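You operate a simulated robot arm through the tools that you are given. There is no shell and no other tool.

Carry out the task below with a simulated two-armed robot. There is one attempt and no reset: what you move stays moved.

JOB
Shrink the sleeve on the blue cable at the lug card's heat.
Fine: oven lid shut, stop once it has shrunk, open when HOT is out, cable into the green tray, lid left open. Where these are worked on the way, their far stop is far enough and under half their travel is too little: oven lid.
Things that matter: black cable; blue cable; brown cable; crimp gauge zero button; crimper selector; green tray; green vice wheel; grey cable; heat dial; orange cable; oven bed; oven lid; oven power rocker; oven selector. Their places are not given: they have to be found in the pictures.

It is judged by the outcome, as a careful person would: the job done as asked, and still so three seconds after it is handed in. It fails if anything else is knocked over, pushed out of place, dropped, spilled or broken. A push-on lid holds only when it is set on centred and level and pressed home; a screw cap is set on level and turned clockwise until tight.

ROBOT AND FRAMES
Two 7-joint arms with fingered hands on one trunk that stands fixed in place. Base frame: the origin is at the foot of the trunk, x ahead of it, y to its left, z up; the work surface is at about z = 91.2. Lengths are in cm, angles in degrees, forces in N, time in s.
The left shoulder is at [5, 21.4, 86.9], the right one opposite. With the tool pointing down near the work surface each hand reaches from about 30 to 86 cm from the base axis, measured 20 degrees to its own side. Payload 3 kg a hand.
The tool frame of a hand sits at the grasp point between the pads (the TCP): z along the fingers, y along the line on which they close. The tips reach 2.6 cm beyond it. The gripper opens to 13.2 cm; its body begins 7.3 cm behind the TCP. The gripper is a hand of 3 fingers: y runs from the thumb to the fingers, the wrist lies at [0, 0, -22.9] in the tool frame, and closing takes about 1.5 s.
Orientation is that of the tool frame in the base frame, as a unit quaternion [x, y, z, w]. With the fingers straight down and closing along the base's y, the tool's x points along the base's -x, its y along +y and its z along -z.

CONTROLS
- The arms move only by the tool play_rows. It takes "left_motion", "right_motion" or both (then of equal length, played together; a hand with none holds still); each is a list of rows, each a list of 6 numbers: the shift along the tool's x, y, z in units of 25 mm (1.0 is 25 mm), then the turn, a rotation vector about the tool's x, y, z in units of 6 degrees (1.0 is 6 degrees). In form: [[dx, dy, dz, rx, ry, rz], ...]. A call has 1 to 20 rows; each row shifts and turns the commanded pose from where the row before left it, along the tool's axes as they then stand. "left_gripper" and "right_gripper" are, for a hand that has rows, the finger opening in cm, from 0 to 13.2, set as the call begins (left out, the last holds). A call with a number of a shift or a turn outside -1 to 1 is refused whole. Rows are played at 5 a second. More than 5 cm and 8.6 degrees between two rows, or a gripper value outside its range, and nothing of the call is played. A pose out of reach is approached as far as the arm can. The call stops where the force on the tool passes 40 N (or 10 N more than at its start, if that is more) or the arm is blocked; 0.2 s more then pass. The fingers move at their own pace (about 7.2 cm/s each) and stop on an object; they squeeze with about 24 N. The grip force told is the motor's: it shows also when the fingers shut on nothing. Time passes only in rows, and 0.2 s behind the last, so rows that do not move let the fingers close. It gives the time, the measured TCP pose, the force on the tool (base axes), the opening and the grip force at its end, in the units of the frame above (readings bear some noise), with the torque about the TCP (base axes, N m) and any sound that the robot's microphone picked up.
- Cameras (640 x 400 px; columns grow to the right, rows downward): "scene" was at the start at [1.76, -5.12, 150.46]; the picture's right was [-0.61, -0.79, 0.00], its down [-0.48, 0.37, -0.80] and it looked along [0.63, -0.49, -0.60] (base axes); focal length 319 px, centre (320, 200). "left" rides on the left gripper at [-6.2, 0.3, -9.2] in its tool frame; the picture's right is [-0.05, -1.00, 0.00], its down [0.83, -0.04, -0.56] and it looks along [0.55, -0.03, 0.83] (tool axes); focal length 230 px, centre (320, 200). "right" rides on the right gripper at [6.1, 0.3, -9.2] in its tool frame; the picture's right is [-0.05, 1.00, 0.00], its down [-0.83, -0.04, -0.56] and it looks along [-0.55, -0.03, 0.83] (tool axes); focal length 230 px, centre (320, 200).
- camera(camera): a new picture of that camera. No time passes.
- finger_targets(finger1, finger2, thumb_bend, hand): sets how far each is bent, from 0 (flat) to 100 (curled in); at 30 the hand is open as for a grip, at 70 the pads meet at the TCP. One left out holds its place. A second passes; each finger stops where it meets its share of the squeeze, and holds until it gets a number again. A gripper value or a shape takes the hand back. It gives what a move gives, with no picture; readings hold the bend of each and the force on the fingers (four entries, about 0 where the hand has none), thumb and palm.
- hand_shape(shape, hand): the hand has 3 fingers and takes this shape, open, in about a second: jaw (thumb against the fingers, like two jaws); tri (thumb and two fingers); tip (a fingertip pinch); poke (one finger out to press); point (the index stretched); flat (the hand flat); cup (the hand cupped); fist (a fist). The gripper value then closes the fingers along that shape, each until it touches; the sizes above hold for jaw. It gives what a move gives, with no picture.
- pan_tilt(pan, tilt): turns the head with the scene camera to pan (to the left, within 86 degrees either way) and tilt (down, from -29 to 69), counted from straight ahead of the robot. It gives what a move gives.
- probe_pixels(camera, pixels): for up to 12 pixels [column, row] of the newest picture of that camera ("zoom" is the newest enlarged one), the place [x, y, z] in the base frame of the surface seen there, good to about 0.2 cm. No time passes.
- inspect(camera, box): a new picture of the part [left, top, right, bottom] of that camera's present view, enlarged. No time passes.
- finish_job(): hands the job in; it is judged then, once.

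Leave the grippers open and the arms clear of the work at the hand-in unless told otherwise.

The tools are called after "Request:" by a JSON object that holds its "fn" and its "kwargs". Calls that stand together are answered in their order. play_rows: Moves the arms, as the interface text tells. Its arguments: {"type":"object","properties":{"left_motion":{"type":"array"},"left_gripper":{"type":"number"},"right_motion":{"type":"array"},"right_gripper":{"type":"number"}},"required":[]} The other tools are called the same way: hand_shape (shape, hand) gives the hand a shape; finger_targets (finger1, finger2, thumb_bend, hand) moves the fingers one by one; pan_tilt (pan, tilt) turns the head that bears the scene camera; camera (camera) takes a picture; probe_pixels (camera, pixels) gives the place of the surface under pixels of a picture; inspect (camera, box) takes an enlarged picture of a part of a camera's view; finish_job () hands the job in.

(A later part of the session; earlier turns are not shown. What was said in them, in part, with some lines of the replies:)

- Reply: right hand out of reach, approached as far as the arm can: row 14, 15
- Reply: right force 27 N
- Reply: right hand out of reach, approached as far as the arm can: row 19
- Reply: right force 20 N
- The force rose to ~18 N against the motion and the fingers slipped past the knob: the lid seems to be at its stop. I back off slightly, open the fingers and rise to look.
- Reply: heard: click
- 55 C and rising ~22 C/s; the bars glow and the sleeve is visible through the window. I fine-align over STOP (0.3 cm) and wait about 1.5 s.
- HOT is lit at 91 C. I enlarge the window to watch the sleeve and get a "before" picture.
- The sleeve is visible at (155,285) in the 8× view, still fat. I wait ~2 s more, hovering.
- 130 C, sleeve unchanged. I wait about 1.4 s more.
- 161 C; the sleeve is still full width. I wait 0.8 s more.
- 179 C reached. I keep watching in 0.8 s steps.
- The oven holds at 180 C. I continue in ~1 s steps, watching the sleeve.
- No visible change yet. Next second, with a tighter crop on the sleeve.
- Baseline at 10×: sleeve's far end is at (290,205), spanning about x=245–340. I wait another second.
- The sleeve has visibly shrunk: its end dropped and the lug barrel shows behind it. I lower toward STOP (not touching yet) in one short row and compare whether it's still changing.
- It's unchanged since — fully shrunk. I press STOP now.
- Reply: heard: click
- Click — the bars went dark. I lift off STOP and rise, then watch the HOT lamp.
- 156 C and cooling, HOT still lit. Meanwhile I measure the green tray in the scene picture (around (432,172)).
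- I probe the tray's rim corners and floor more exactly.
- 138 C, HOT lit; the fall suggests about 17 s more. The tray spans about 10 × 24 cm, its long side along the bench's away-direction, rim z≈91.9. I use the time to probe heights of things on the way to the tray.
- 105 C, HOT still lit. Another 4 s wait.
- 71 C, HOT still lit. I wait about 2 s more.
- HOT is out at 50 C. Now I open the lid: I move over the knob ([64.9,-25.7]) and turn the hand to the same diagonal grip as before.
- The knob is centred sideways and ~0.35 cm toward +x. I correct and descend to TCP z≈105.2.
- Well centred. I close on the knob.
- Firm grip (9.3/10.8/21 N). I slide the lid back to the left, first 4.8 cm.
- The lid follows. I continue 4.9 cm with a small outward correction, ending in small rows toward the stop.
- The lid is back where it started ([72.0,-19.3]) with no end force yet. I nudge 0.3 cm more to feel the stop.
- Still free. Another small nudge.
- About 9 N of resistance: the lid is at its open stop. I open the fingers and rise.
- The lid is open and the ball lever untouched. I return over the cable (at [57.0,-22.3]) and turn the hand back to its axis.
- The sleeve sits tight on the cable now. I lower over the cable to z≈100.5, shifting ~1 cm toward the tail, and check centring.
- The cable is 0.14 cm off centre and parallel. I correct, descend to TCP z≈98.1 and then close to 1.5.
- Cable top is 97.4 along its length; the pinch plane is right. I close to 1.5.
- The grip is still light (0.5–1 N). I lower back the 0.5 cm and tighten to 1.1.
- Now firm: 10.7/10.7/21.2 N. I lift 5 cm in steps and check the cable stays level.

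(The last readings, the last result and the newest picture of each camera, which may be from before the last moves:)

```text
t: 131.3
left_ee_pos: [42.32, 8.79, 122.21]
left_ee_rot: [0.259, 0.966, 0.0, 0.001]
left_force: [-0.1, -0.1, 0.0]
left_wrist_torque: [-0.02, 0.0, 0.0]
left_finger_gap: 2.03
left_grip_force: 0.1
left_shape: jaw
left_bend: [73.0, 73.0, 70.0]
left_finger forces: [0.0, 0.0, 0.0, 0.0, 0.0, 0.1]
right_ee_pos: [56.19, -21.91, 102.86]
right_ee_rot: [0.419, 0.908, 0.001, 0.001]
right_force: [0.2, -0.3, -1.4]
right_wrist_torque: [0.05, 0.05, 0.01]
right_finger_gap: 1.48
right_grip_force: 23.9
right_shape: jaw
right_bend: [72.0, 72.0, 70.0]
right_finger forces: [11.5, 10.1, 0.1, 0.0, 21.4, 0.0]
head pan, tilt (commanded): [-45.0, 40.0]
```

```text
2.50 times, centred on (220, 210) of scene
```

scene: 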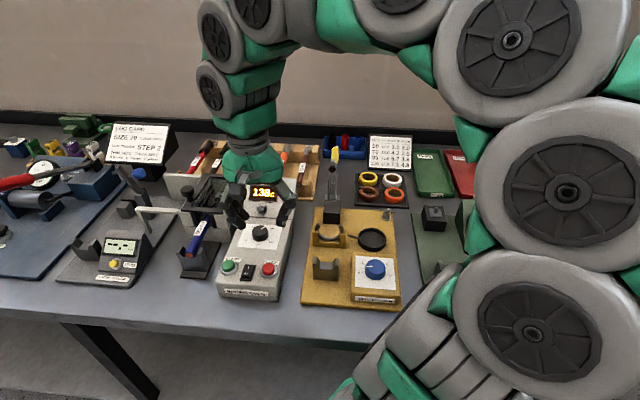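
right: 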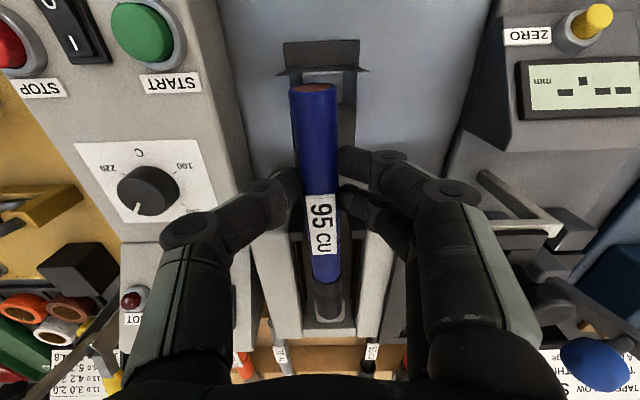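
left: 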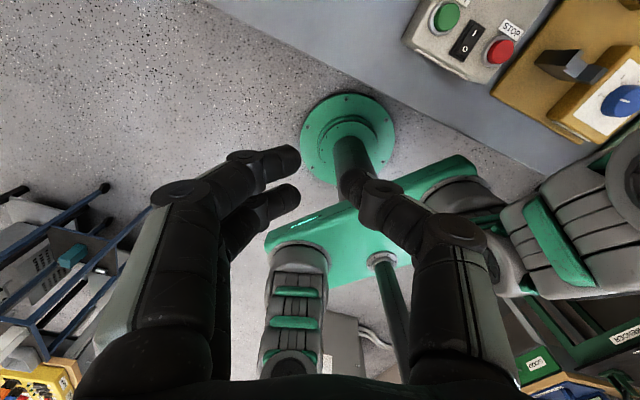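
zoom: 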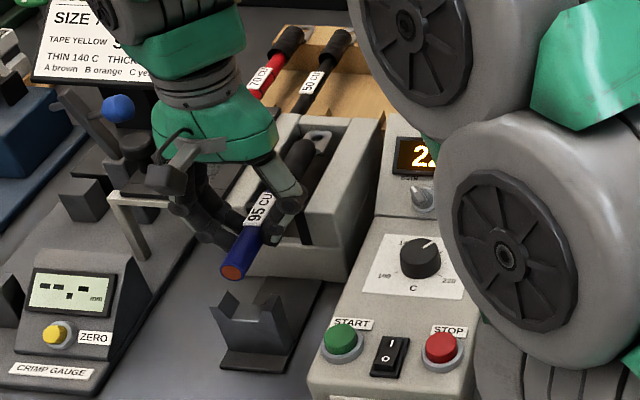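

Held firmly, but 4° nose-down. I rise to z≈109 tilting the nose up, then start carrying it sideways to the right over the bench.

Request:
{"fn": "play_rows", "kwargs": {"right_motion": [[0, 0, -0.85, 0, 0, 0], [0, 0, -0.85, 0, -0.25, 0], [0, 0, -0.85, 0, -0.25, 0], [0, -0.5, 0, 0, -0.2, 0], [-0.1, -0.9, 0, 0, 0, 0], [-0.1, -0.9, 0, 0, 0, 0], [-0.1, -0.9, 0, 0, 0, 0], [-0.1, -0.9, 0, 0, 0, 0], [-0.1, -0.9, 0, 0, 0, 0], [-0.1, -0.9, 0, 0, 0, 0], [-0.1, -0.9, 0, 0, 0, 0], [-0.1, -0.9, 0, 0, 0, 0], [-0.1, -0.9, 0, 0, 0, 0], [-0.1, -0.9, 0, 0, 0, 0], [-0.1, -0.9, 0, 0, 0, 0], [0, 0, 0, 0, 0, 0]]}}

Request:
{"fn": "camera", "kwargs": {"camera": "right"}}

Request:
{"fn": "camera", "kwargs": {"camera": "scene"}}

```text
t: 134.7
left_ee_pos: [42.22, 8.84, 122.33]
left_ee_rot: [0.26, 0.966, 0.0, 0.0]
left_force: [-0.1, 0.6, 0.3]
left_wrist_torque: [-0.03, 0.03, 0.0]
left_finger_gap: 2.05
left_grip_force: 0.1
left_shape: jaw
left_bend: [73.0, 73.0, 70.0]
left_finger forces: [0.0, 0.0, 0.0, 0.0, 0.0, 0.0]
right_ee_pos: [38.08, -40.61, 109.54]
right_ee_rot: [0.419, 0.907, -0.016, 0.034]
right_force: [-0.7, 0.3, -2.1]
right_wrist_torque: [0.08, 0.11, 0.0]
right_finger_gap: 1.47
right_grip_force: 24.1
right_shape: jaw
right_bend: [72.0, 72.0, 70.0]
right_finger forces: [11.5, 10.2, 0.1, 0.1, 21.6, 0.0]
head pan, tilt (commanded): [-45.0, 40.0]
```

```text
taken
```

right: 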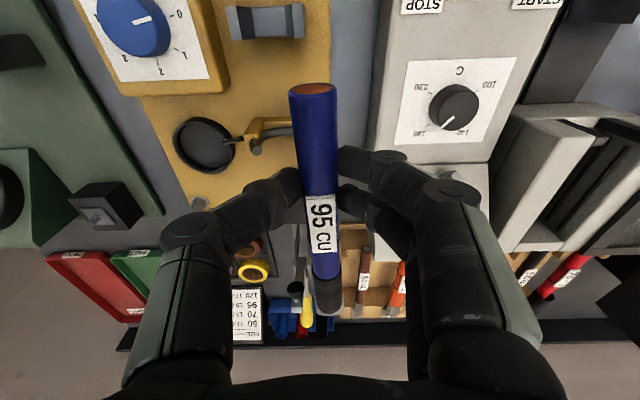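

```text
taken
```

scene: 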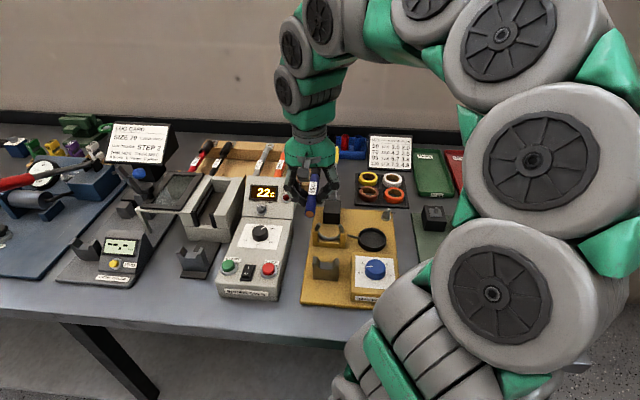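

The cable rides steady at z≈109. I continue right and forward toward the tray.

Request:
{"fn": "play_rows", "kwargs": {"right_motion": [[-0.35, -0.92, 0, 0, 0, 0], [-0.35, -0.92, 0, 0, 0, 0], [-0.35, -0.92, 0, 0, 0, 0], [-0.35, -0.92, 0, 0, 0, 0], [-0.35, -0.92, 0, 0, 0, 0], [-0.35, -0.92, 0, 0, 0, 0], [-0.35, -0.92, 0, 0, 0, 0], [-0.35, -0.92, 0, 0, 0, 0], [-0.35, -0.92, 0, 0, 0, 0], [-0.35, -0.92, 0, 0, 0, 0], [-0.35, -0.92, 0, 0, 0, 0], [-0.35, -0.92, 0, 0, 0, 0], [-0.35, -0.92, 0, 0, 0, 0], [-0.35, -0.92, 0, 0, 0, 0], [-0.35, -0.92, 0, 0, 0, 0], [0, 0, 0, 0, 0, 0]]}}

Request:
{"fn": "camera", "kwargs": {"camera": "right"}}

Request:
{"fn": "camera", "kwargs": {"camera": "scene"}}

```text
t: 138.1
left_ee_pos: [42.18, 8.79, 122.15]
left_ee_rot: [0.26, 0.966, 0.0, 0.0]
left_force: [0.7, -0.6, -0.1]
left_wrist_torque: [0.02, 0.01, 0.03]
left_finger_gap: 2.04
left_grip_force: 0.0
left_shape: jaw
left_bend: [73.0, 73.0, 70.0]
left_finger forces: [0.1, 0.0, 0.0, 0.0, 0.0, 0.1]
right_ee_pos: [20.42, -73.01, 110.28]
right_ee_rot: [0.419, 0.907, -0.014, 0.034]
right_force: [-0.1, 0.7, -1.0]
right_wrist_torque: [0.0, 0.05, -0.01]
right_finger_gap: 1.47
right_grip_force: 24.6
right_shape: jaw
right_bend: [72.0, 72.0, 70.0]
right_finger forces: [11.5, 10.1, 0.0, 0.0, 21.7, 0.0]
head pan, tilt (commanded): [-45.0, 40.0]
```

```text
taken
```

right: 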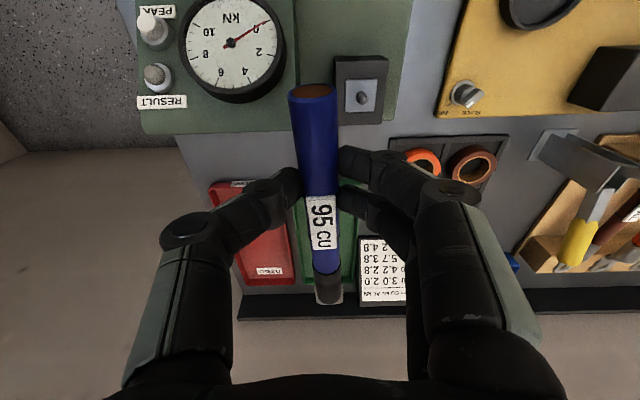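

```text
taken
```

scene: 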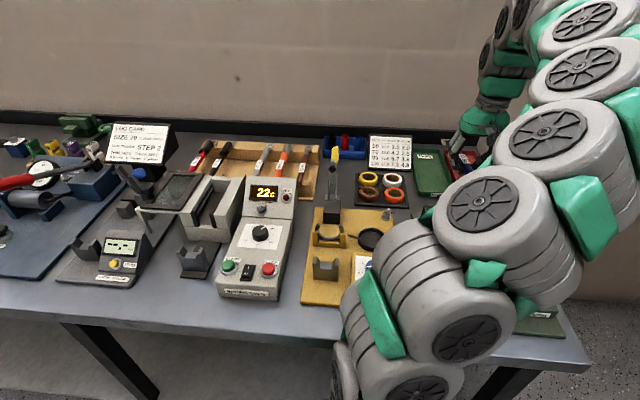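

I'm over the way to the tray; TCP now [20.4,-73,110]. I turn the head further right to see the tray and hand well.

Request:
{"fn": "pan_tilt", "kwargs": {"pan": -68, "tilt": 32}}

Request:
{"fn": "camera", "kwargs": {"camera": "scene"}}

Request:
{"fn": "inspect", "kwargs": {"camera": "right", "box": [200, 160, 440, 320]}}

```text
t: 139.0
left_ee_pos: [42.25, 8.86, 122.21]
left_ee_rot: [0.259, 0.966, 0.001, 0.0]
left_force: [0.0, 0.9, 0.8]
left_wrist_torque: [0.02, 0.01, 0.02]
left_finger_gap: 2.03
left_grip_force: 0.1
left_shape: jaw
left_bend: [73.0, 73.0, 70.0]
left_finger forces: [0.0, 0.0, 0.1, 0.0, 0.0, 0.0]
right_ee_pos: [20.35, -73.12, 110.29]
right_ee_rot: [0.419, 0.907, -0.015, 0.033]
right_force: [0.4, 0.3, -1.2]
right_wrist_torque: [0.09, 0.06, -0.01]
right_finger_gap: 1.48
right_grip_force: 23.8
right_shape: jaw
right_bend: [72.0, 72.0, 70.0]
right_finger forces: [11.7, 10.1, 0.0, 0.0, 21.7, 0.0]
head pan, tilt (commanded): [-68.0, 32.0]
```

```text
taken
```

scene: 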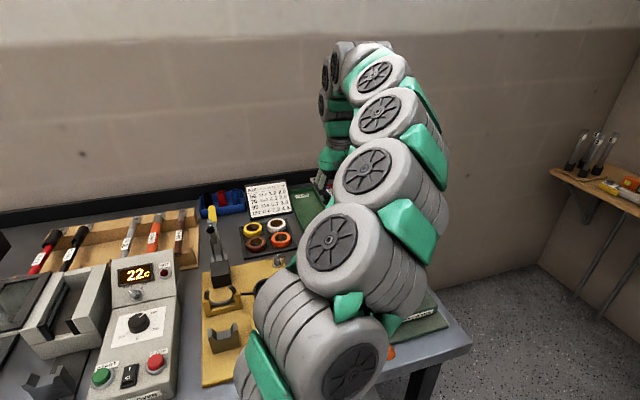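

```text
2.50 times, centred on (320, 240) of right
```

zoom: 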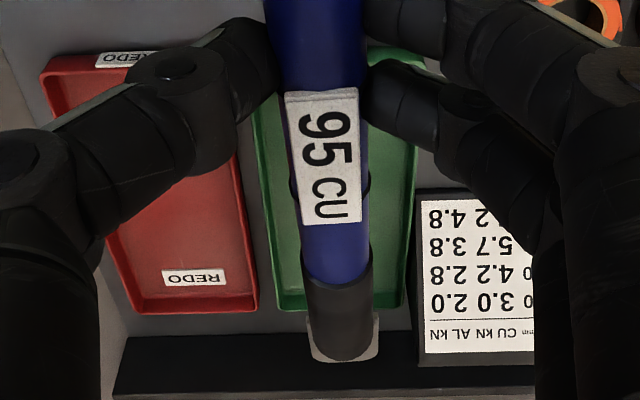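

I probe the tray's rim in the right picture around the cable, and the cable's own ends.

Request:
{"fn": "probe_pixels", "kwargs": {"camera": "zoom", "pixels": [[258, 180], [277, 303], [295, 305], [404, 304], [417, 170], [400, 52], [254, 120], [280, 250], [395, 250], [316, 345], [372, 330], [345, 290]]}}

Request:
{"fn": "probe_pixels", "kwargs": {"camera": "right", "pixels": [[313, 92], [315, 120], [318, 160], [326, 260], [328, 280], [329, 295], [330, 303], [300, 180], [298, 200], [357, 200], [350, 285], [315, 286]]}}

```text
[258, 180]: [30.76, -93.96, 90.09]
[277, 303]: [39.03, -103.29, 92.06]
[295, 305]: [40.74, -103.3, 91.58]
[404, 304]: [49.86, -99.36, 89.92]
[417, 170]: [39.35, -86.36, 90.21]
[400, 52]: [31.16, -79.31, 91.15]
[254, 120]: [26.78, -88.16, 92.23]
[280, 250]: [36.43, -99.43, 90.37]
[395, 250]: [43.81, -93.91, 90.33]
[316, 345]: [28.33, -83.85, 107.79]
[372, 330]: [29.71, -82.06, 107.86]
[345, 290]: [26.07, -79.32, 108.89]
```

```text
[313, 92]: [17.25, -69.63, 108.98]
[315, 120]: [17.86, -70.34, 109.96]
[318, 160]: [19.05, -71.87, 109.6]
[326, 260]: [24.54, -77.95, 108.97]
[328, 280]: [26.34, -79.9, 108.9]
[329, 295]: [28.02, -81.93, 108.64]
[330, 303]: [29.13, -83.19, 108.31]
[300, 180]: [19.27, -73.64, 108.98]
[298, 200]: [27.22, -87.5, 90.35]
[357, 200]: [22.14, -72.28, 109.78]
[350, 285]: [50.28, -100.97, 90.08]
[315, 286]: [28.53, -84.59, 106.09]
```

The cable still droops ~4.7° nose-down in the grip. I check the height of the gauge and block nearby before lowering.

Request:
{"fn": "probe_pixels", "kwargs": {"camera": "right", "pixels": [[232, 45], [260, 80], [280, 95], [200, 100], [150, 30], [158, 75], [345, 70], [362, 95], [385, 60], [290, 110], [425, 160], [385, 270]]}}

```text
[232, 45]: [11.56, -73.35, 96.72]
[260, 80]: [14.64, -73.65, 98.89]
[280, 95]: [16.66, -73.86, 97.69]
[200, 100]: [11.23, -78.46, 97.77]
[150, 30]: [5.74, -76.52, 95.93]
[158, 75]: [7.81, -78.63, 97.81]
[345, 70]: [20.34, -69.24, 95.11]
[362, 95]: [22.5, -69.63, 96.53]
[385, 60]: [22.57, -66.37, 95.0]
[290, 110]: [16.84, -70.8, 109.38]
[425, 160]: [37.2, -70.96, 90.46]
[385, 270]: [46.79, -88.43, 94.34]
```

Everything there is below z 99. I tilt the nose up another 4.5°, then move forward and down to about z 103 before the tray's near edge.

Request:
{"fn": "play_rows", "kwargs": {"right_motion": [[0, 0, 0, 0, -0.25, 0], [0, 0, 0, 0, -0.25, 0], [0, 0, 0, 0, -0.25, 0], [-0.664, 0, 0.692, 0, 0, 0], [-0.664, 0, 0.692, 0, 0, 0], [-0.664, 0, 0.692, 0, 0, 0], [-0.664, 0, 0.692, 0, 0, 0], [-0.664, 0, 0.692, 0, 0, 0], [0, 0, 0, 0, 0, 0]]}}

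Request:
{"fn": "camera", "kwargs": {"camera": "right"}}

Request:
{"fn": "camera", "kwargs": {"camera": "scene"}}

```text
t: 141.0
left_ee_pos: [42.14, 8.82, 122.22]
left_ee_rot: [0.26, 0.966, 0.0, 0.0]
left_force: [0.2, 0.0, 0.7]
left_wrist_torque: [-0.05, -0.02, -0.01]
left_finger_gap: 2.05
left_grip_force: 0.1
left_shape: jaw
left_bend: [73.0, 73.0, 70.0]
left_finger forces: [0.0, 0.0, 0.0, 0.1, 0.0, 0.0]
right_ee_pos: [26.43, -80.35, 102.88]
right_ee_rot: [0.418, 0.905, -0.031, 0.069]
right_force: [0.4, 0.5, -1.1]
right_wrist_torque: [0.11, 0.06, 0.01]
right_finger_gap: 1.47
right_grip_force: 24.3
right_shape: jaw
right_bend: [72.0, 72.0, 70.0]
right_finger forces: [11.7, 10.0, 0.1, 0.0, 21.7, 0.1]
head pan, tilt (commanded): [-68.0, 32.0]
```

```text
taken
```

right: 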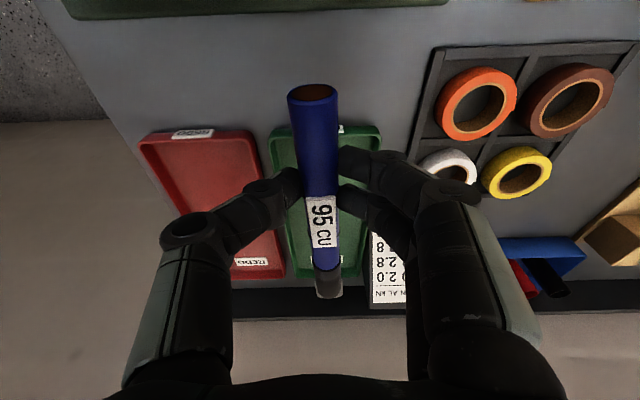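

```text
taken
```

scene: 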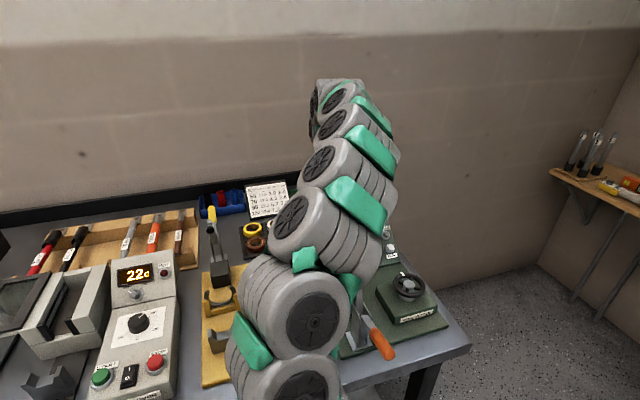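

Now the whole green tray is in view around the cable. I enlarge and probe its corners and the cable.

Request:
{"fn": "inspect", "kwargs": {"camera": "right", "box": [220, 80, 440, 310]}}

Request:
{"fn": "probe_pixels", "kwargs": {"camera": "zoom", "pixels": [[405, 82], [455, 85], [205, 95], [215, 88], [233, 340], [245, 345], [250, 335], [370, 330], [212, 110], [445, 100], [420, 95], [262, 320]]}}

Request:
{"fn": "probe_pixels", "kwargs": {"camera": "right", "pixels": [[313, 92], [315, 110], [318, 160], [326, 255], [327, 268], [328, 280], [329, 294], [329, 297], [320, 290]]}}

```text
1.74 times, centred on (330, 195) of right
```

zoom: 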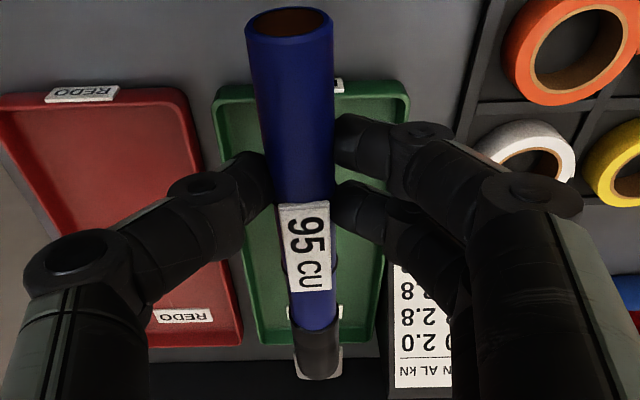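

```text
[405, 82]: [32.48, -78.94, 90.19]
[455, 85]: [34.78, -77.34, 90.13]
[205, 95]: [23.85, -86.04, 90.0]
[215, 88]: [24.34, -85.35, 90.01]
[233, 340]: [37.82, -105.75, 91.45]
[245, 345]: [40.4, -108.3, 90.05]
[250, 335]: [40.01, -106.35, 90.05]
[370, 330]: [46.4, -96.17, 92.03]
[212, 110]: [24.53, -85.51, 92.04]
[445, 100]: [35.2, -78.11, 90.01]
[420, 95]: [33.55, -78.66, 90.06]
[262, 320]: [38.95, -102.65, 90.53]
```

```text
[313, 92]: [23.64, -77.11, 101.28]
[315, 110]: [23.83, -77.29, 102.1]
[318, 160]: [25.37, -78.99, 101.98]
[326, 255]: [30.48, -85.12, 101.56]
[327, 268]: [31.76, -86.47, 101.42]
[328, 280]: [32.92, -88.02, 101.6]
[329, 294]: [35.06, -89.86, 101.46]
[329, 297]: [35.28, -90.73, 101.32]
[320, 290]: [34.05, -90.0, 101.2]
```

I probe the near and far rims more exactly to judge the free length.

Request:
{"fn": "inspect", "kwargs": {"camera": "right", "box": [270, 240, 370, 300]}}

Request:
{"fn": "probe_pixels", "kwargs": {"camera": "zoom", "pixels": [[120, 190], [130, 215], [140, 235], [175, 238], [200, 240], [480, 200], [470, 225], [440, 240], [460, 235], [180, 215], [450, 215], [330, 370]]}}

Request:
{"fn": "inspect", "kwargs": {"camera": "right", "box": [260, 110, 400, 190]}}

Request:
{"fn": "probe_pixels", "kwargs": {"camera": "zoom", "pixels": [[60, 100], [100, 92], [130, 85], [400, 75], [450, 75], [500, 80], [530, 95], [100, 110], [480, 105], [60, 150], [400, 95], [150, 105]]}}

```text
6.40 times, centred on (320, 270) of right
```

zoom: 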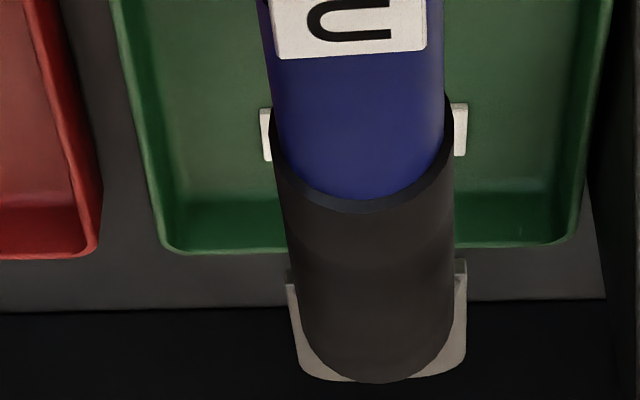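

```text
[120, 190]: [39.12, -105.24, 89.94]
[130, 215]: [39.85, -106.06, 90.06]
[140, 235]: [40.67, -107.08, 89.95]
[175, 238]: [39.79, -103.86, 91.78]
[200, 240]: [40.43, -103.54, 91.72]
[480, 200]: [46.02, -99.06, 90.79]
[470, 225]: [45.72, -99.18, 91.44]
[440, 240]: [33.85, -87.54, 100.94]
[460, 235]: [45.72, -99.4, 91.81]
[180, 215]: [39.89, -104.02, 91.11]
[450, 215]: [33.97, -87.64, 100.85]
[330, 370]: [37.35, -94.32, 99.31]
```

```text
4.57 times, centred on (330, 150) of right
```

zoom: 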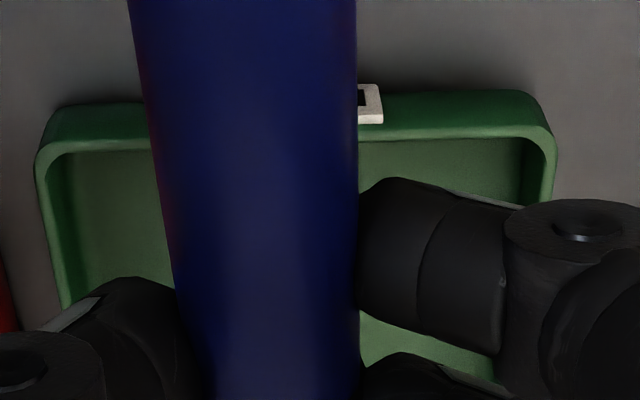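

```text
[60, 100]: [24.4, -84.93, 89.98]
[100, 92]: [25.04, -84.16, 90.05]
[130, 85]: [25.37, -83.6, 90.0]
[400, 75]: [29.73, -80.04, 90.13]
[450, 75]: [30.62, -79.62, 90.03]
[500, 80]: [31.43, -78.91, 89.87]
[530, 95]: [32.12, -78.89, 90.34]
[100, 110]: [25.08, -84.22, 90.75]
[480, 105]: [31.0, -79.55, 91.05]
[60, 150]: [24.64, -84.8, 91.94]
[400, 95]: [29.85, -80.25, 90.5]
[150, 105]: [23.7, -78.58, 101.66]
```

Cable length ≈22 cm, tray inside ≈23.5 cm: it fits along the tray with the tail ~0.7 cm inside the near rim. I move 8.3 cm forward while lowering to z≈100.

Request:
{"fn": "play_rows", "kwargs": {"right_motion": [[-0.775, 0, 0.4225, 0, 0, 0], [-0.775, 0, 0.4225, 0, 0, 0], [-0.775, 0, 0.4225, 0, 0, 0], [-0.775, 0, 0.4225, 0, 0, 0], [0, 0, 0, 0, 0, 0]]}}

Request:
{"fn": "inspect", "kwargs": {"camera": "right", "box": [220, 40, 420, 340]}}

Request:
{"fn": "probe_pixels", "kwargs": {"camera": "zoom", "pixels": [[312, 78], [313, 110], [316, 150], [326, 285], [329, 318], [331, 340], [270, 110], [380, 100], [240, 130], [400, 130], [280, 345], [375, 340]]}}

```text
t: 142.2
left_ee_pos: [42.25, 8.79, 122.21]
left_ee_rot: [0.259, 0.966, 0.0, -0.001]
left_force: [-0.2, -0.3, -0.4]
left_wrist_torque: [0.01, -0.01, 0.0]
left_finger_gap: 2.03
left_grip_force: 0.1
left_shape: jaw
left_bend: [73.0, 73.0, 70.0]
left_finger forces: [0.1, 0.0, 0.1, 0.0, 0.1, 0.1]
right_ee_pos: [31.8, -86.69, 99.82]
right_ee_rot: [0.419, 0.905, -0.031, 0.07]
right_force: [0.4, 0.7, -2.0]
right_wrist_torque: [0.06, 0.09, 0.04]
right_finger_gap: 1.49
right_grip_force: 23.9
right_shape: jaw
right_bend: [72.0, 72.0, 70.0]
right_finger forces: [11.7, 9.5, 0.0, 0.0, 21.7, 0.0]
head pan, tilt (commanded): [-68.0, 32.0]
```

```text
1.33 times, centred on (320, 190) of right
```

zoom: 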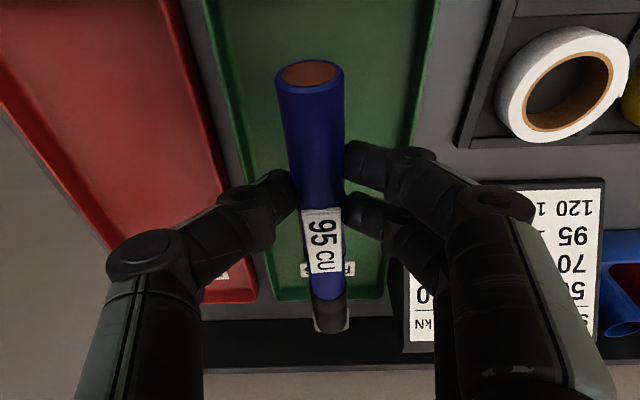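

```text
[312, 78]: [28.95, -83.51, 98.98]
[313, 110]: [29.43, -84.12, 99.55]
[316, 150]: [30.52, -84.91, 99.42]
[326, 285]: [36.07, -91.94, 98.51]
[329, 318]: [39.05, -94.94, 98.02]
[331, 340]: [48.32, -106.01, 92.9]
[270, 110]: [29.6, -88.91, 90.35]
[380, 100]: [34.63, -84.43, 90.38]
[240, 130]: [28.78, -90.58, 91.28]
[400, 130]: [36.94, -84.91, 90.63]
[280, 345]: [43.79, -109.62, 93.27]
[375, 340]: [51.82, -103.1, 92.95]
```

The tail is just inside the near rim but the nose droops ~6°. The tray floor will level it; I lower 5 cm now.

Request:
{"fn": "play_rows", "kwargs": {"right_motion": [[0.0755, 0, 0.494, 0, 0, 0], [0.0755, 0, 0.494, 0, 0, 0], [0.0755, 0, 0.494, 0, 0, 0], [0.0755, 0, 0.494, 0, 0, 0]]}}

Request:
{"fn": "inspect", "kwargs": {"camera": "right", "box": [220, 40, 420, 340]}}

Request:
{"fn": "probe_pixels", "kwargs": {"camera": "zoom", "pixels": [[312, 78], [313, 110], [316, 150], [326, 285], [329, 310], [331, 325]]}}

```text
t: 143.2
left_ee_pos: [42.29, 8.73, 122.31]
left_ee_rot: [0.26, 0.966, 0.0, -0.001]
left_force: [-0.4, 0.4, -0.4]
left_wrist_torque: [-0.03, -0.01, 0.03]
left_finger_gap: 2.03
left_grip_force: 0.1
left_shape: jaw
left_bend: [73.0, 73.0, 70.0]
left_finger forces: [0.0, 0.0, 0.0, 0.0, 0.0, 0.1]
right_ee_pos: [31.87, -86.65, 94.91]
right_ee_rot: [0.419, 0.905, -0.031, 0.067]
right_force: [-7.1, 9.7, -0.1]
right_wrist_torque: [0.12, 0.1, -0.01]
right_finger_gap: 1.46
right_grip_force: 24.2
right_shape: jaw
right_bend: [72.0, 72.0, 70.0]
right_finger forces: [11.2, 11.5, 0.0, 0.0, 22.1, 0.0]
head pan, tilt (commanded): [-68.0, 32.0]
```

```text
1.33 times, centred on (320, 190) of right
```

zoom: 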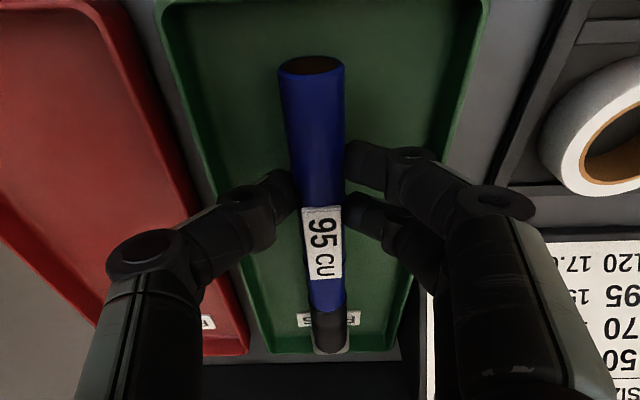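

```text
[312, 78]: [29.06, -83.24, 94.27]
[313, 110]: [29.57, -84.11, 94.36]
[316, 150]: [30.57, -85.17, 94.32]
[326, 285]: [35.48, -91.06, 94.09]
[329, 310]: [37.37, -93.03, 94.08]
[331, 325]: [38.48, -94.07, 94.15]
```

It's level now, but a 12 N push back along the tray axis says the lug tip touches the far rim. I probe the rims again from here.

Request:
{"fn": "camera", "kwargs": {"camera": "right"}}

Request:
{"fn": "probe_pixels", "kwargs": {"camera": "right", "pixels": [[320, 42], [320, 48], [260, 45], [330, 36], [380, 42], [290, 300], [300, 303], [372, 298], [360, 302], [328, 300], [328, 304], [270, 285]]}}

Request:
{"fn": "inspect", "kwargs": {"camera": "right", "box": [270, 230, 390, 310]}}

```text
taken
```

right: 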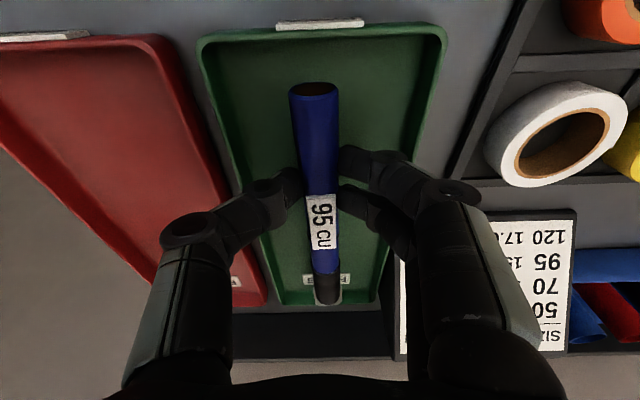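

```text
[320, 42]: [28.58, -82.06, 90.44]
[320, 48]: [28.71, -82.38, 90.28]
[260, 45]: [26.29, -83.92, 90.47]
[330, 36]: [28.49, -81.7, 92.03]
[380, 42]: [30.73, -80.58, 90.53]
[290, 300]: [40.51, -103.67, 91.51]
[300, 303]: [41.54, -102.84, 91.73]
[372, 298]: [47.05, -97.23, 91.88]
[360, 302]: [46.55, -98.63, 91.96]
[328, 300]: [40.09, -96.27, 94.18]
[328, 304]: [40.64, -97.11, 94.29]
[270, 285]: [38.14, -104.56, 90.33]
```

```text
5.00 times, centred on (330, 270) of right
```

zoom: 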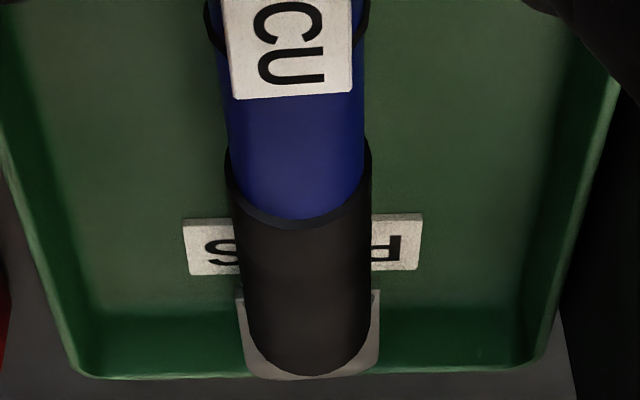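

The lug tip has come down on the far rim (tail has 1.1 cm to spare behind). I lift 1 cm, pull back 0.6 cm, and lower again.

Request:
{"fn": "play_rows", "kwargs": {"right_motion": [[-0.06, 0, -0.4, 0, 0, 0], [0.257, 0, -0.04, 0, 0, 0], [0, 0, 0, 0, 0, 0], [0.06, 0, 0.4, 0, 0, 0], [0.015, 0, 0.1, 0, 0, 0]]}}

Request:
{"fn": "camera", "kwargs": {"camera": "right"}}

Request:
{"fn": "inspect", "kwargs": {"camera": "right", "box": [270, 230, 390, 310]}}

Request:
{"fn": "probe_pixels", "kwargs": {"camera": "right", "pixels": [[313, 90], [315, 110], [318, 160], [325, 262], [327, 285], [328, 300]]}}

```text
t: 144.4
left_ee_pos: [42.32, 8.84, 122.31]
left_ee_rot: [0.26, 0.966, 0.0, 0.0]
left_force: [-0.2, 0.1, 0.3]
left_wrist_torque: [0.0, 0.01, 0.02]
left_finger_gap: 2.02
left_grip_force: 0.1
left_shape: jaw
left_bend: [73.0, 73.0, 70.0]
left_finger forces: [0.0, 0.0, 0.0, 0.0, 0.0, 0.0]
right_ee_pos: [31.54, -86.07, 94.68]
right_ee_rot: [0.418, 0.905, -0.031, 0.069]
right_force: [-0.3, -0.3, -0.5]
right_wrist_torque: [0.02, 0.0, -0.04]
right_finger_gap: 1.44
right_grip_force: 23.7
right_shape: jaw
right_bend: [72.0, 72.0, 70.0]
right_finger forces: [11.7, 10.2, 0.1, 0.1, 22.0, 0.0]
head pan, tilt (commanded): [-68.0, 32.0]
```

```text
taken
```

right: 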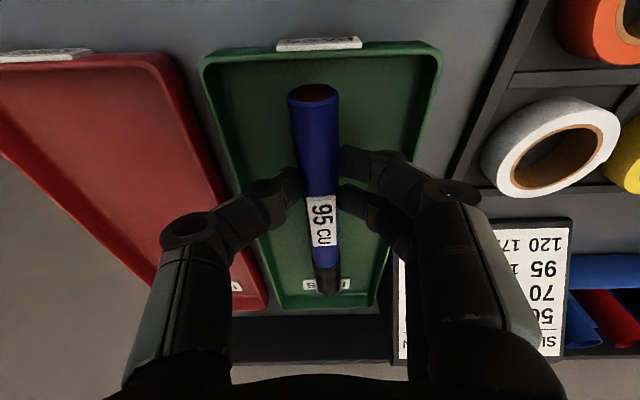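

```text
5.00 times, centred on (330, 270) of right
```

zoom: 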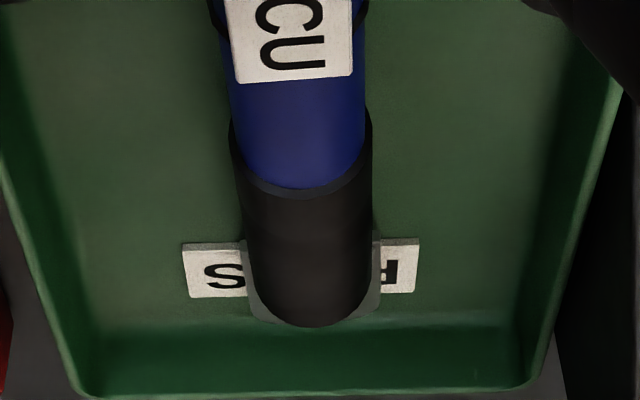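

```text
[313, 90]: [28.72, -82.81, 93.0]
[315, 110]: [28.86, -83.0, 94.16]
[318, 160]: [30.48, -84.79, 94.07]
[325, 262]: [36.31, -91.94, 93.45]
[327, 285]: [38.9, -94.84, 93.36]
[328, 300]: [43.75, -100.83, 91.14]
```

Clear of the far rim now. I lower 1.2 cm more in small rows.

Request:
{"fn": "play_rows", "kwargs": {"right_motion": [[0.024, 0, 0.158, 0, 0, 0], [0.024, 0, 0.158, 0, 0, 0], [0.024, 0, 0.158, 0, 0, 0], [0, 0, 0, 0, 0, 0]]}}

Request:
{"fn": "camera", "kwargs": {"camera": "right"}}

Request:
{"fn": "probe_pixels", "kwargs": {"camera": "right", "pixels": [[313, 90], [315, 110], [318, 160], [325, 262], [327, 285], [328, 295]]}}

```text
t: 145.4
left_ee_pos: [42.3, 8.8, 122.35]
left_ee_rot: [0.259, 0.966, 0.0, 0.0]
left_force: [0.0, 0.7, 0.7]
left_wrist_torque: [-0.02, 0.0, 0.01]
left_finger_gap: 2.06
left_grip_force: 0.0
left_shape: jaw
left_bend: [73.0, 73.0, 70.0]
left_finger forces: [0.1, 0.0, 0.0, 0.0, 0.0, 0.0]
right_ee_pos: [31.58, -86.14, 93.51]
right_ee_rot: [0.419, 0.905, -0.031, 0.069]
right_force: [0.5, 0.5, -0.1]
right_wrist_torque: [-0.05, -0.08, 0.02]
right_finger_gap: 1.48
right_grip_force: 24.1
right_shape: jaw
right_bend: [72.0, 72.0, 70.0]
right_finger forces: [10.6, 11.8, 0.0, 0.0, 22.3, 0.0]
head pan, tilt (commanded): [-68.0, 32.0]
```

```text
taken
```

right: 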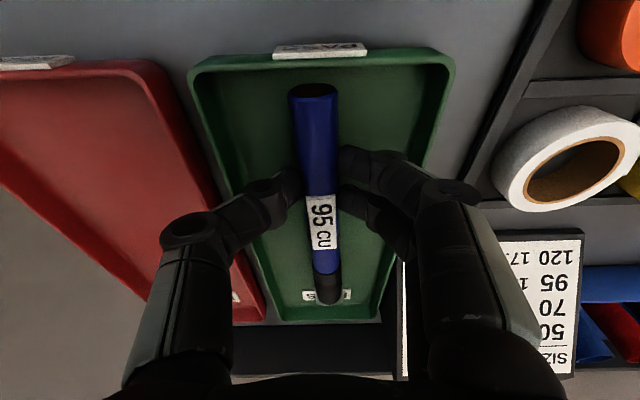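

```text
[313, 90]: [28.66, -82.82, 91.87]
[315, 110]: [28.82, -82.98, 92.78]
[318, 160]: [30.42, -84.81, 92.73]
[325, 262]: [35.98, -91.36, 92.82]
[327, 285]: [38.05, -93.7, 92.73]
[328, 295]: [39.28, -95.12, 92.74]
```

Level and within the rims; about 0.5 cm above the floor. I lower 0.45 cm more until contact.

Request:
{"fn": "play_rows", "kwargs": {"right_motion": [[0.015, 0, 0.09, 0, 0, 0], [0.015, 0, 0.09, 0, 0, 0], [0, 0, 0, 0, 0, 0]]}}

Request:
{"fn": "probe_pixels", "kwargs": {"camera": "right", "pixels": [[315, 110], [318, 160], [325, 262], [327, 285]]}}

```text
t: 146.2
left_ee_pos: [42.24, 8.76, 122.21]
left_ee_rot: [0.259, 0.966, 0.0, -0.001]
left_force: [0.4, 0.0, -0.4]
left_wrist_torque: [-0.03, -0.02, -0.01]
left_finger_gap: 2.03
left_grip_force: 0.1
left_shape: jaw
left_bend: [73.0, 73.0, 70.0]
left_finger forces: [0.0, 0.0, 0.0, 0.0, 0.1, 0.0]
right_ee_pos: [31.42, -86.11, 93.18]
right_ee_rot: [0.417, 0.906, -0.032, 0.069]
right_force: [2.1, 4.7, 20.4]
right_wrist_torque: [0.32, -0.21, -0.01]
right_finger_gap: 1.58
right_grip_force: 24.1
right_shape: jaw
right_bend: [73.0, 72.0, 70.0]
right_finger forces: [25.8, 13.8, 0.1, 0.1, 24.0, 0.1]
head pan, tilt (commanded): [-68.0, 32.0]
```

```text
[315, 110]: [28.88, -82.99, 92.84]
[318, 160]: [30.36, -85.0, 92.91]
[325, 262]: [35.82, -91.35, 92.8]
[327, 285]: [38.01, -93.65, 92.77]
```

A fingertip touches the tray floor (20 N). I ease up 0.2 cm and open slowly to let the cable rest.

Request:
{"fn": "play_rows", "kwargs": {"right_motion": [[-0.01, 0, -0.09, 0, 0, 0], [0, 0, 0, 0, 0, 0]]}}

Request:
{"fn": "play_rows", "kwargs": {"right_motion": [[0, 0, 0, 0, 0, 0], [0, 0, 0, 0, 0, 0], [0, 0, 0, 0, 0, 0], [0, 0, 0, 0, 0, 0]], "right_gripper": 2.2}}

Request:
{"fn": "play_rows", "kwargs": {"right_motion": [[0, 0, 0, 0, 0, 0], [0, 0, 0, 0, 0, 0], [0, 0, 0, 0, 0, 0]], "right_gripper": 3.4}}

Request:
{"fn": "camera", "kwargs": {"camera": "right"}}

Request:
{"fn": "probe_pixels", "kwargs": {"camera": "right", "pixels": [[313, 90], [315, 110], [318, 160], [325, 262], [327, 285], [328, 295]]}}

```text
t: 146.8
left_ee_pos: [42.26, 8.7, 122.23]
left_ee_rot: [0.259, 0.966, 0.0, 0.0]
left_force: [-0.7, 0.1, -0.6]
left_wrist_torque: [0.02, 0.0, -0.03]
left_finger_gap: 2.03
left_grip_force: 0.0
left_shape: jaw
left_bend: [73.0, 73.0, 70.0]
left_finger forces: [0.0, 0.1, 0.1, 0.1, 0.1, 0.0]
right_ee_pos: [31.48, -86.11, 93.22]
right_ee_rot: [0.42, 0.905, -0.032, 0.067]
right_force: [1.3, 0.8, 0.7]
right_wrist_torque: [0.03, -0.08, 0.01]
right_finger_gap: 1.53
right_grip_force: 23.8
right_shape: jaw
right_bend: [72.0, 72.0, 70.0]
right_finger forces: [12.2, 13.2, 0.0, 0.1, 23.1, 0.1]
head pan, tilt (commanded): [-68.0, 32.0]
```

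```text
t: 147.8
left_ee_pos: [42.2, 8.81, 122.24]
left_ee_rot: [0.26, 0.966, 0.0, 0.0]
left_force: [0.8, 0.4, 0.4]
left_wrist_torque: [0.03, -0.04, 0.02]
left_finger_gap: 2.04
left_grip_force: 0.0
left_shape: jaw
left_bend: [73.0, 73.0, 70.0]
left_finger forces: [0.1, 0.0, 0.1, 0.0, 0.1, 0.1]
right_ee_pos: [31.49, -86.19, 93.34]
right_ee_rot: [0.419, 0.905, -0.031, 0.069]
right_force: [-0.2, -0.8, 0.4]
right_wrist_torque: [0.01, -0.01, -0.05]
right_finger_gap: 2.19
right_grip_force: 0.0
right_shape: jaw
right_bend: [73.0, 73.0, 70.0]
right_finger forces: [0.3, 0.1, 0.0, 0.0, 0.0, 0.0]
head pan, tilt (commanded): [-68.0, 32.0]
```

```text
t: 148.6
left_ee_pos: [42.32, 8.77, 122.33]
left_ee_rot: [0.26, 0.966, 0.0, -0.001]
left_force: [0.1, 0.2, -0.1]
left_wrist_torque: [0.04, -0.01, 0.0]
left_finger_gap: 2.06
left_grip_force: 0.1
left_shape: jaw
left_bend: [73.0, 73.0, 70.0]
left_finger forces: [0.0, 0.1, 0.0, 0.0, 0.0, 0.1]
right_ee_pos: [31.46, -86.16, 93.31]
right_ee_rot: [0.419, 0.905, -0.032, 0.069]
right_force: [0.5, -0.2, 1.0]
right_wrist_torque: [0.02, 0.0, 0.0]
right_finger_gap: 3.37
right_grip_force: 0.0
right_shape: jaw
right_bend: [74.0, 73.0, 70.0]
right_finger forces: [1.0, 0.0, 0.1, 0.1, 0.1, 0.0]
head pan, tilt (commanded): [-68.0, 32.0]
```

```text
taken
```

right: 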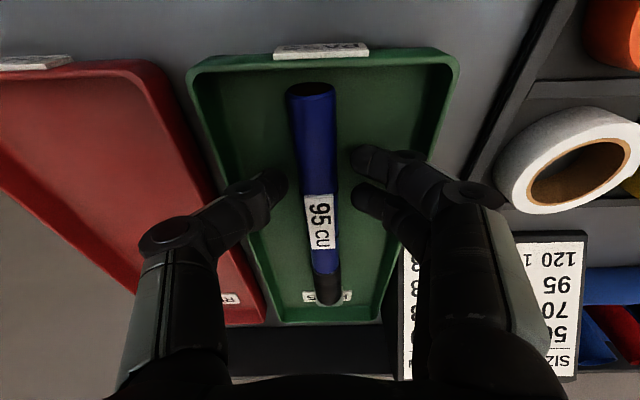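

```text
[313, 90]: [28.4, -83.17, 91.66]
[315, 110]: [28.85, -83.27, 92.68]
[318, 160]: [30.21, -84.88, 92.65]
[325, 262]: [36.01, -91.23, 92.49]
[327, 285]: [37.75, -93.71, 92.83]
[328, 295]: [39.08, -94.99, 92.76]
```

The cable rests in the tray. I rise straight up clear of it and look.

Request:
{"fn": "play_rows", "kwargs": {"right_motion": [[-0.06, 0, -0.4, 0, 0, 0], [-0.121, 0, -0.79, 0, 0, 0], [-0.121, 0, -0.79, 0, 0, 0], [-0.121, 0, -0.79, 0, 0, 0], [0, 0, 0, 0, 0, 0]]}}

Request:
{"fn": "camera", "kwargs": {"camera": "right"}}

Request:
{"fn": "probe_pixels", "kwargs": {"camera": "right", "pixels": [[315, 135], [318, 170], [322, 230], [325, 262], [327, 275], [300, 200]]}}

```text
t: 149.8
left_ee_pos: [42.43, 8.81, 122.24]
left_ee_rot: [0.26, 0.966, 0.0, 0.001]
left_force: [0.7, 0.4, 0.2]
left_wrist_torque: [0.01, 0.02, 0.0]
left_finger_gap: 2.05
left_grip_force: 0.1
left_shape: jaw
left_bend: [73.0, 73.0, 70.0]
left_finger forces: [0.0, 0.0, 0.0, 0.0, 0.0, 0.0]
right_ee_pos: [31.39, -86.27, 100.19]
right_ee_rot: [0.419, 0.905, -0.031, 0.068]
right_force: [0.0, -0.4, 0.3]
right_wrist_torque: [-0.01, 0.0, -0.04]
right_finger_gap: 3.38
right_grip_force: 0.1
right_shape: jaw
right_bend: [73.0, 73.0, 70.0]
right_finger forces: [0.0, 0.1, 0.0, 0.0, 0.1, 0.0]
head pan, tilt (commanded): [-68.0, 32.0]
```

```text
taken
```

right: 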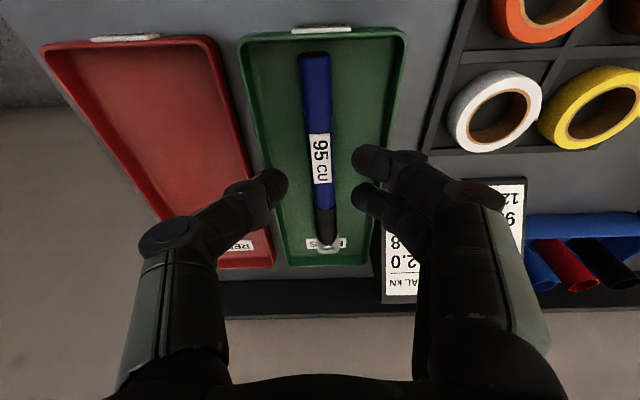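

```text
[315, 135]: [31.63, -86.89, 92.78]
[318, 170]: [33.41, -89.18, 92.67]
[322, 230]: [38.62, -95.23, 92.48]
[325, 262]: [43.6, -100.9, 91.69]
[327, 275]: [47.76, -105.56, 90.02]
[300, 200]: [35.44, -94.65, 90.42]
```

The blue cable lies wholly in the green tray. I rise, level the hand, withdraw the right arm back, and open both grippers.

Request:
{"fn": "play_rows", "kwargs": {"right_motion": [[-0.1, 0, -0.8, 0, 0, 0], [-0.1, 0, -0.8, 0, 0.25, 0], [-0.05, 0, -0.8, 0, 0.25, 0], [0, 0, -0.8, 0, 0.25, 0], [0, 0, -0.6, 0, 0.25, 0], [0, 0, 0, 0, 0.25, 0], [0.6, 0.3, 0, 0, 0.2, 0], [0.9, 0.5, 0, 0, 0, 0], [0.9, 0.5, 0, 0, 0, 0], [0.9, 0.5, 0, 0, 0, 0], [0.9, 0.5, 0, 0, 0, 0], [0.9, 0.5, 0, 0, 0, 0], [0.9, 0.5, 0, 0, 0, 0], [0.9, 0.5, 0, 0, 0, 0], [0.9, 0.5, 0, 0, 0, 0], [0.9, 0.5, 0, 0, 0, 0], [0.9, 0.5, 0, 0, 0, 0], [0, 0, 0, 0, 0, 0]], "left_motion": [[0, 0, 0, 0, 0, 0], [0, 0, 0, 0, 0, 0], [0, 0, 0, 0, 0, 0], [0, 0, 0, 0, 0, 0], [0, 0, 0, 0, 0, 0], [0, 0, 0, 0, 0, 0], [0, 0, 0, 0, 0, 0], [0, 0, 0, 0, 0, 0], [0, 0, 0, 0, 0, 0], [0, 0, 0, 0, 0, 0], [0, 0, 0, 0, 0, 0], [0, 0, 0, 0, 0, 0], [0, 0, 0, 0, 0, 0], [0, 0, 0, 0, 0, 0], [0, 0, 0, 0, 0, 0], [0, 0, 0, 0, 0, 0], [0, 0, 0, 0, 0, 0], [0, 0, 0, 0, 0, 0]], "left_gripper": 13.2}}

Request:
{"fn": "play_rows", "kwargs": {"right_motion": [[0, 0, -0.5, 0, 0, 0], [0, 0, -0.5, 0, 0, 0], [0, 0, -0.5, 0, 0, 0], [0, 0, 0, 0, 0, 0], [0, 0, 0, 0, 0, 0], [0, 0, 0, 0, 0, 0]], "right_gripper": 13.2}}

Request:
{"fn": "camera", "kwargs": {"camera": "scene"}}

Request:
{"fn": "camera", "kwargs": {"camera": "right"}}

```text
t: 153.6
left_ee_pos: [42.35, 8.79, 122.42]
left_ee_rot: [0.26, 0.966, 0.0, 0.0]
left_force: [-0.2, 0.6, 0.2]
left_wrist_torque: [0.0, -0.01, 0.01]
left_finger_gap: 13.2
left_grip_force: 0.1
left_shape: jaw
left_bend: [30.0, 30.0, 30.0]
left_finger forces: [0.0, 0.0, 0.0, 0.0, 0.0, 0.0]
right_ee_pos: [25.72, -59.0, 109.83]
right_ee_rot: [0.42, 0.907, 0.001, 0.0]
right_force: [0.1, -0.2, -0.2]
right_wrist_torque: [0.01, -0.02, 0.01]
right_finger_gap: 3.38
right_grip_force: 0.1
right_shape: jaw
right_bend: [73.0, 73.0, 70.0]
right_finger forces: [0.1, 0.1, 0.0, 0.0, 0.0, 0.1]
head pan, tilt (commanded): [-68.0, 32.0]
```

```text
t: 155.0
left_ee_pos: [42.27, 8.85, 122.24]
left_ee_rot: [0.26, 0.966, 0.0, 0.0]
left_force: [0.2, -0.6, -0.5]
left_wrist_torque: [0.0, 0.03, 0.0]
left_finger_gap: 13.18
left_grip_force: 0.1
left_shape: jaw
left_bend: [30.0, 30.0, 30.0]
left_finger forces: [0.1, 0.0, 0.0, 0.0, 0.0, 0.1]
right_ee_pos: [25.65, -58.87, 113.56]
right_ee_rot: [0.421, 0.907, 0.0, 0.001]
right_force: [0.6, -0.2, -0.3]
right_wrist_torque: [-0.01, 0.02, 0.01]
right_finger_gap: 13.19
right_grip_force: 0.1
right_shape: jaw
right_bend: [30.0, 30.0, 30.0]
right_finger forces: [0.0, 0.0, 0.0, 0.0, 0.1, 0.0]
head pan, tilt (commanded): [-68.0, 32.0]
```

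```text
taken
```

scene: 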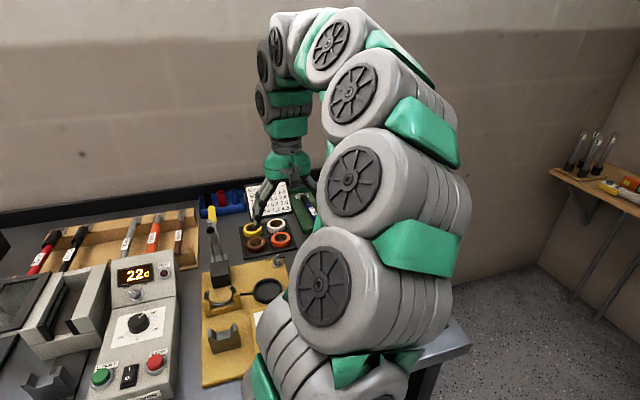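

```text
taken
```

right: 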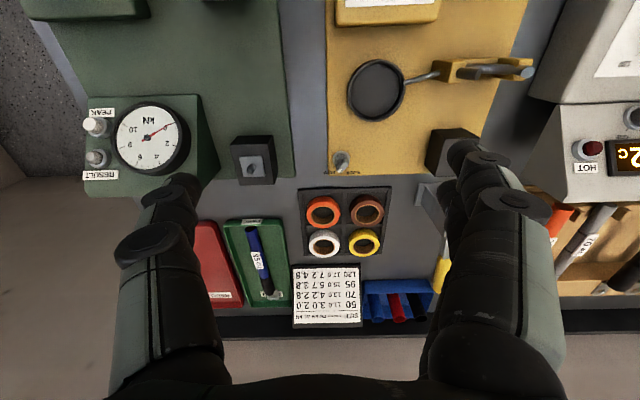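

The cable lies in the green tray and nothing else moved here. I turn the head back for a last check of the oven, lid and rack.

Request:
{"fn": "pan_tilt", "kwargs": {"pan": -45, "tilt": 40}}

Request:
{"fn": "camera", "kwargs": {"camera": "scene"}}

Request:
{"fn": "inspect", "kwargs": {"camera": "scene", "box": [80, 110, 340, 310]}}

Request:
{"fn": "inspect", "kwargs": {"camera": "right", "box": [180, 180, 320, 340]}}

```text
t: 155.8
left_ee_pos: [42.34, 8.8, 122.42]
left_ee_rot: [0.26, 0.966, 0.0, -0.001]
left_force: [-1.0, -0.5, -0.4]
left_wrist_torque: [0.0, -0.01, -0.01]
left_finger_gap: 13.19
left_grip_force: 0.1
left_shape: jaw
left_bend: [30.0, 30.0, 30.0]
left_finger forces: [0.1, 0.1, 0.0, 0.1, 0.0, 0.1]
right_ee_pos: [25.62, -58.83, 113.49]
right_ee_rot: [0.419, 0.908, 0.0, 0.0]
right_force: [0.1, 0.0, 0.5]
right_wrist_torque: [-0.02, 0.0, -0.03]
right_finger_gap: 13.2
right_grip_force: 0.0
right_shape: jaw
right_bend: [30.0, 30.0, 30.0]
right_finger forces: [0.0, 0.1, 0.0, 0.0, 0.0, 0.1]
head pan, tilt (commanded): [-45.0, 40.0]
```

```text
taken
```

scene: 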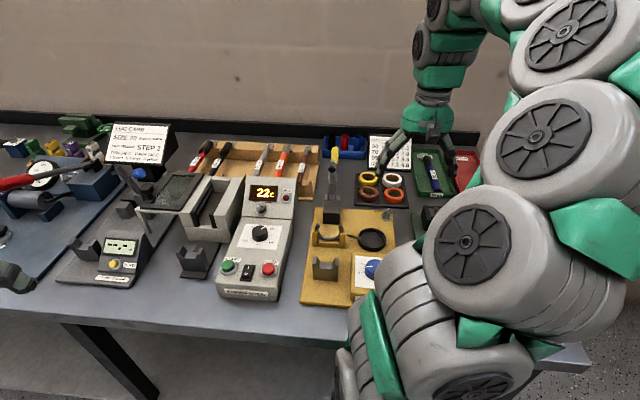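

```text
2.00 times, centred on (210, 210) of scene
```

zoom: 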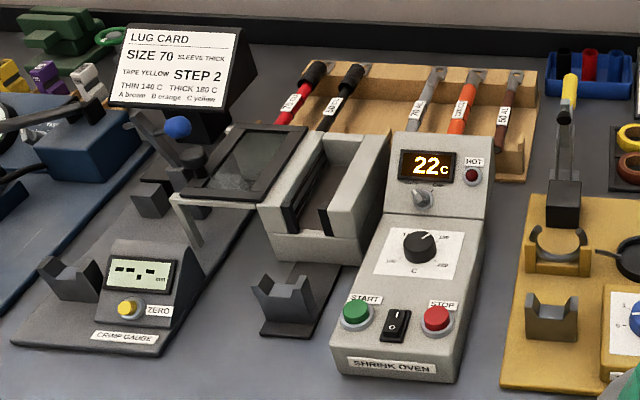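

```text
2.50 times, centred on (250, 260) of right
```

zoom: 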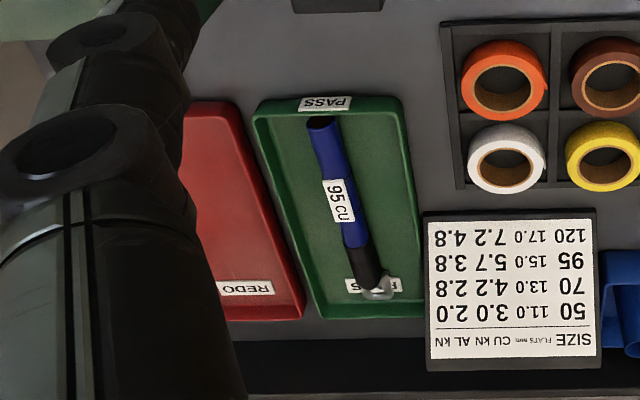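

The lid is open, the bed empty, HOT out at 22 C. The other cables are in the rack, and the blue cable with its shrunk sleeve lies fully in the green tray. Both grippers are open and the arms clear, so I hand the job in.

Request:
{"fn": "finish_job", "kwargs": {}}

```text
The job is handed in.
```

The blue cable's sleeve is shrunk and the cable lies fully inside the green tray, with the oven lid open; I've handed the job in.

- **Heat:** the lug card gives SLEEVE THICK, 180 C, so I set the dial to 180 and the oven held there. Power was already on and the selector already at BOTH, so I left both alone.
- **Shrinking:** I slid the lid shut, pressed START, and pressed STOP about a second after the sleeve had shrunk.
- **Opening:** I opened the lid only after HOT went out, at about 50 C, and pushed it to its far stop.
- **First lift went wrong:** the cable slipped up onto my fingers while still in the rack. I lowered it back and gripped it again; it did not fall.
- **At the tray:** the lug tip touched the far rim on the way down, so I pulled the cable back slightly and set it flat inside.

In the last pictures the other cables, the blue-ball lever by the lid and the rest of the bench look undisturbed. The dial is still at 180, the oven power is still on, and both grippers are open and clear of the work.
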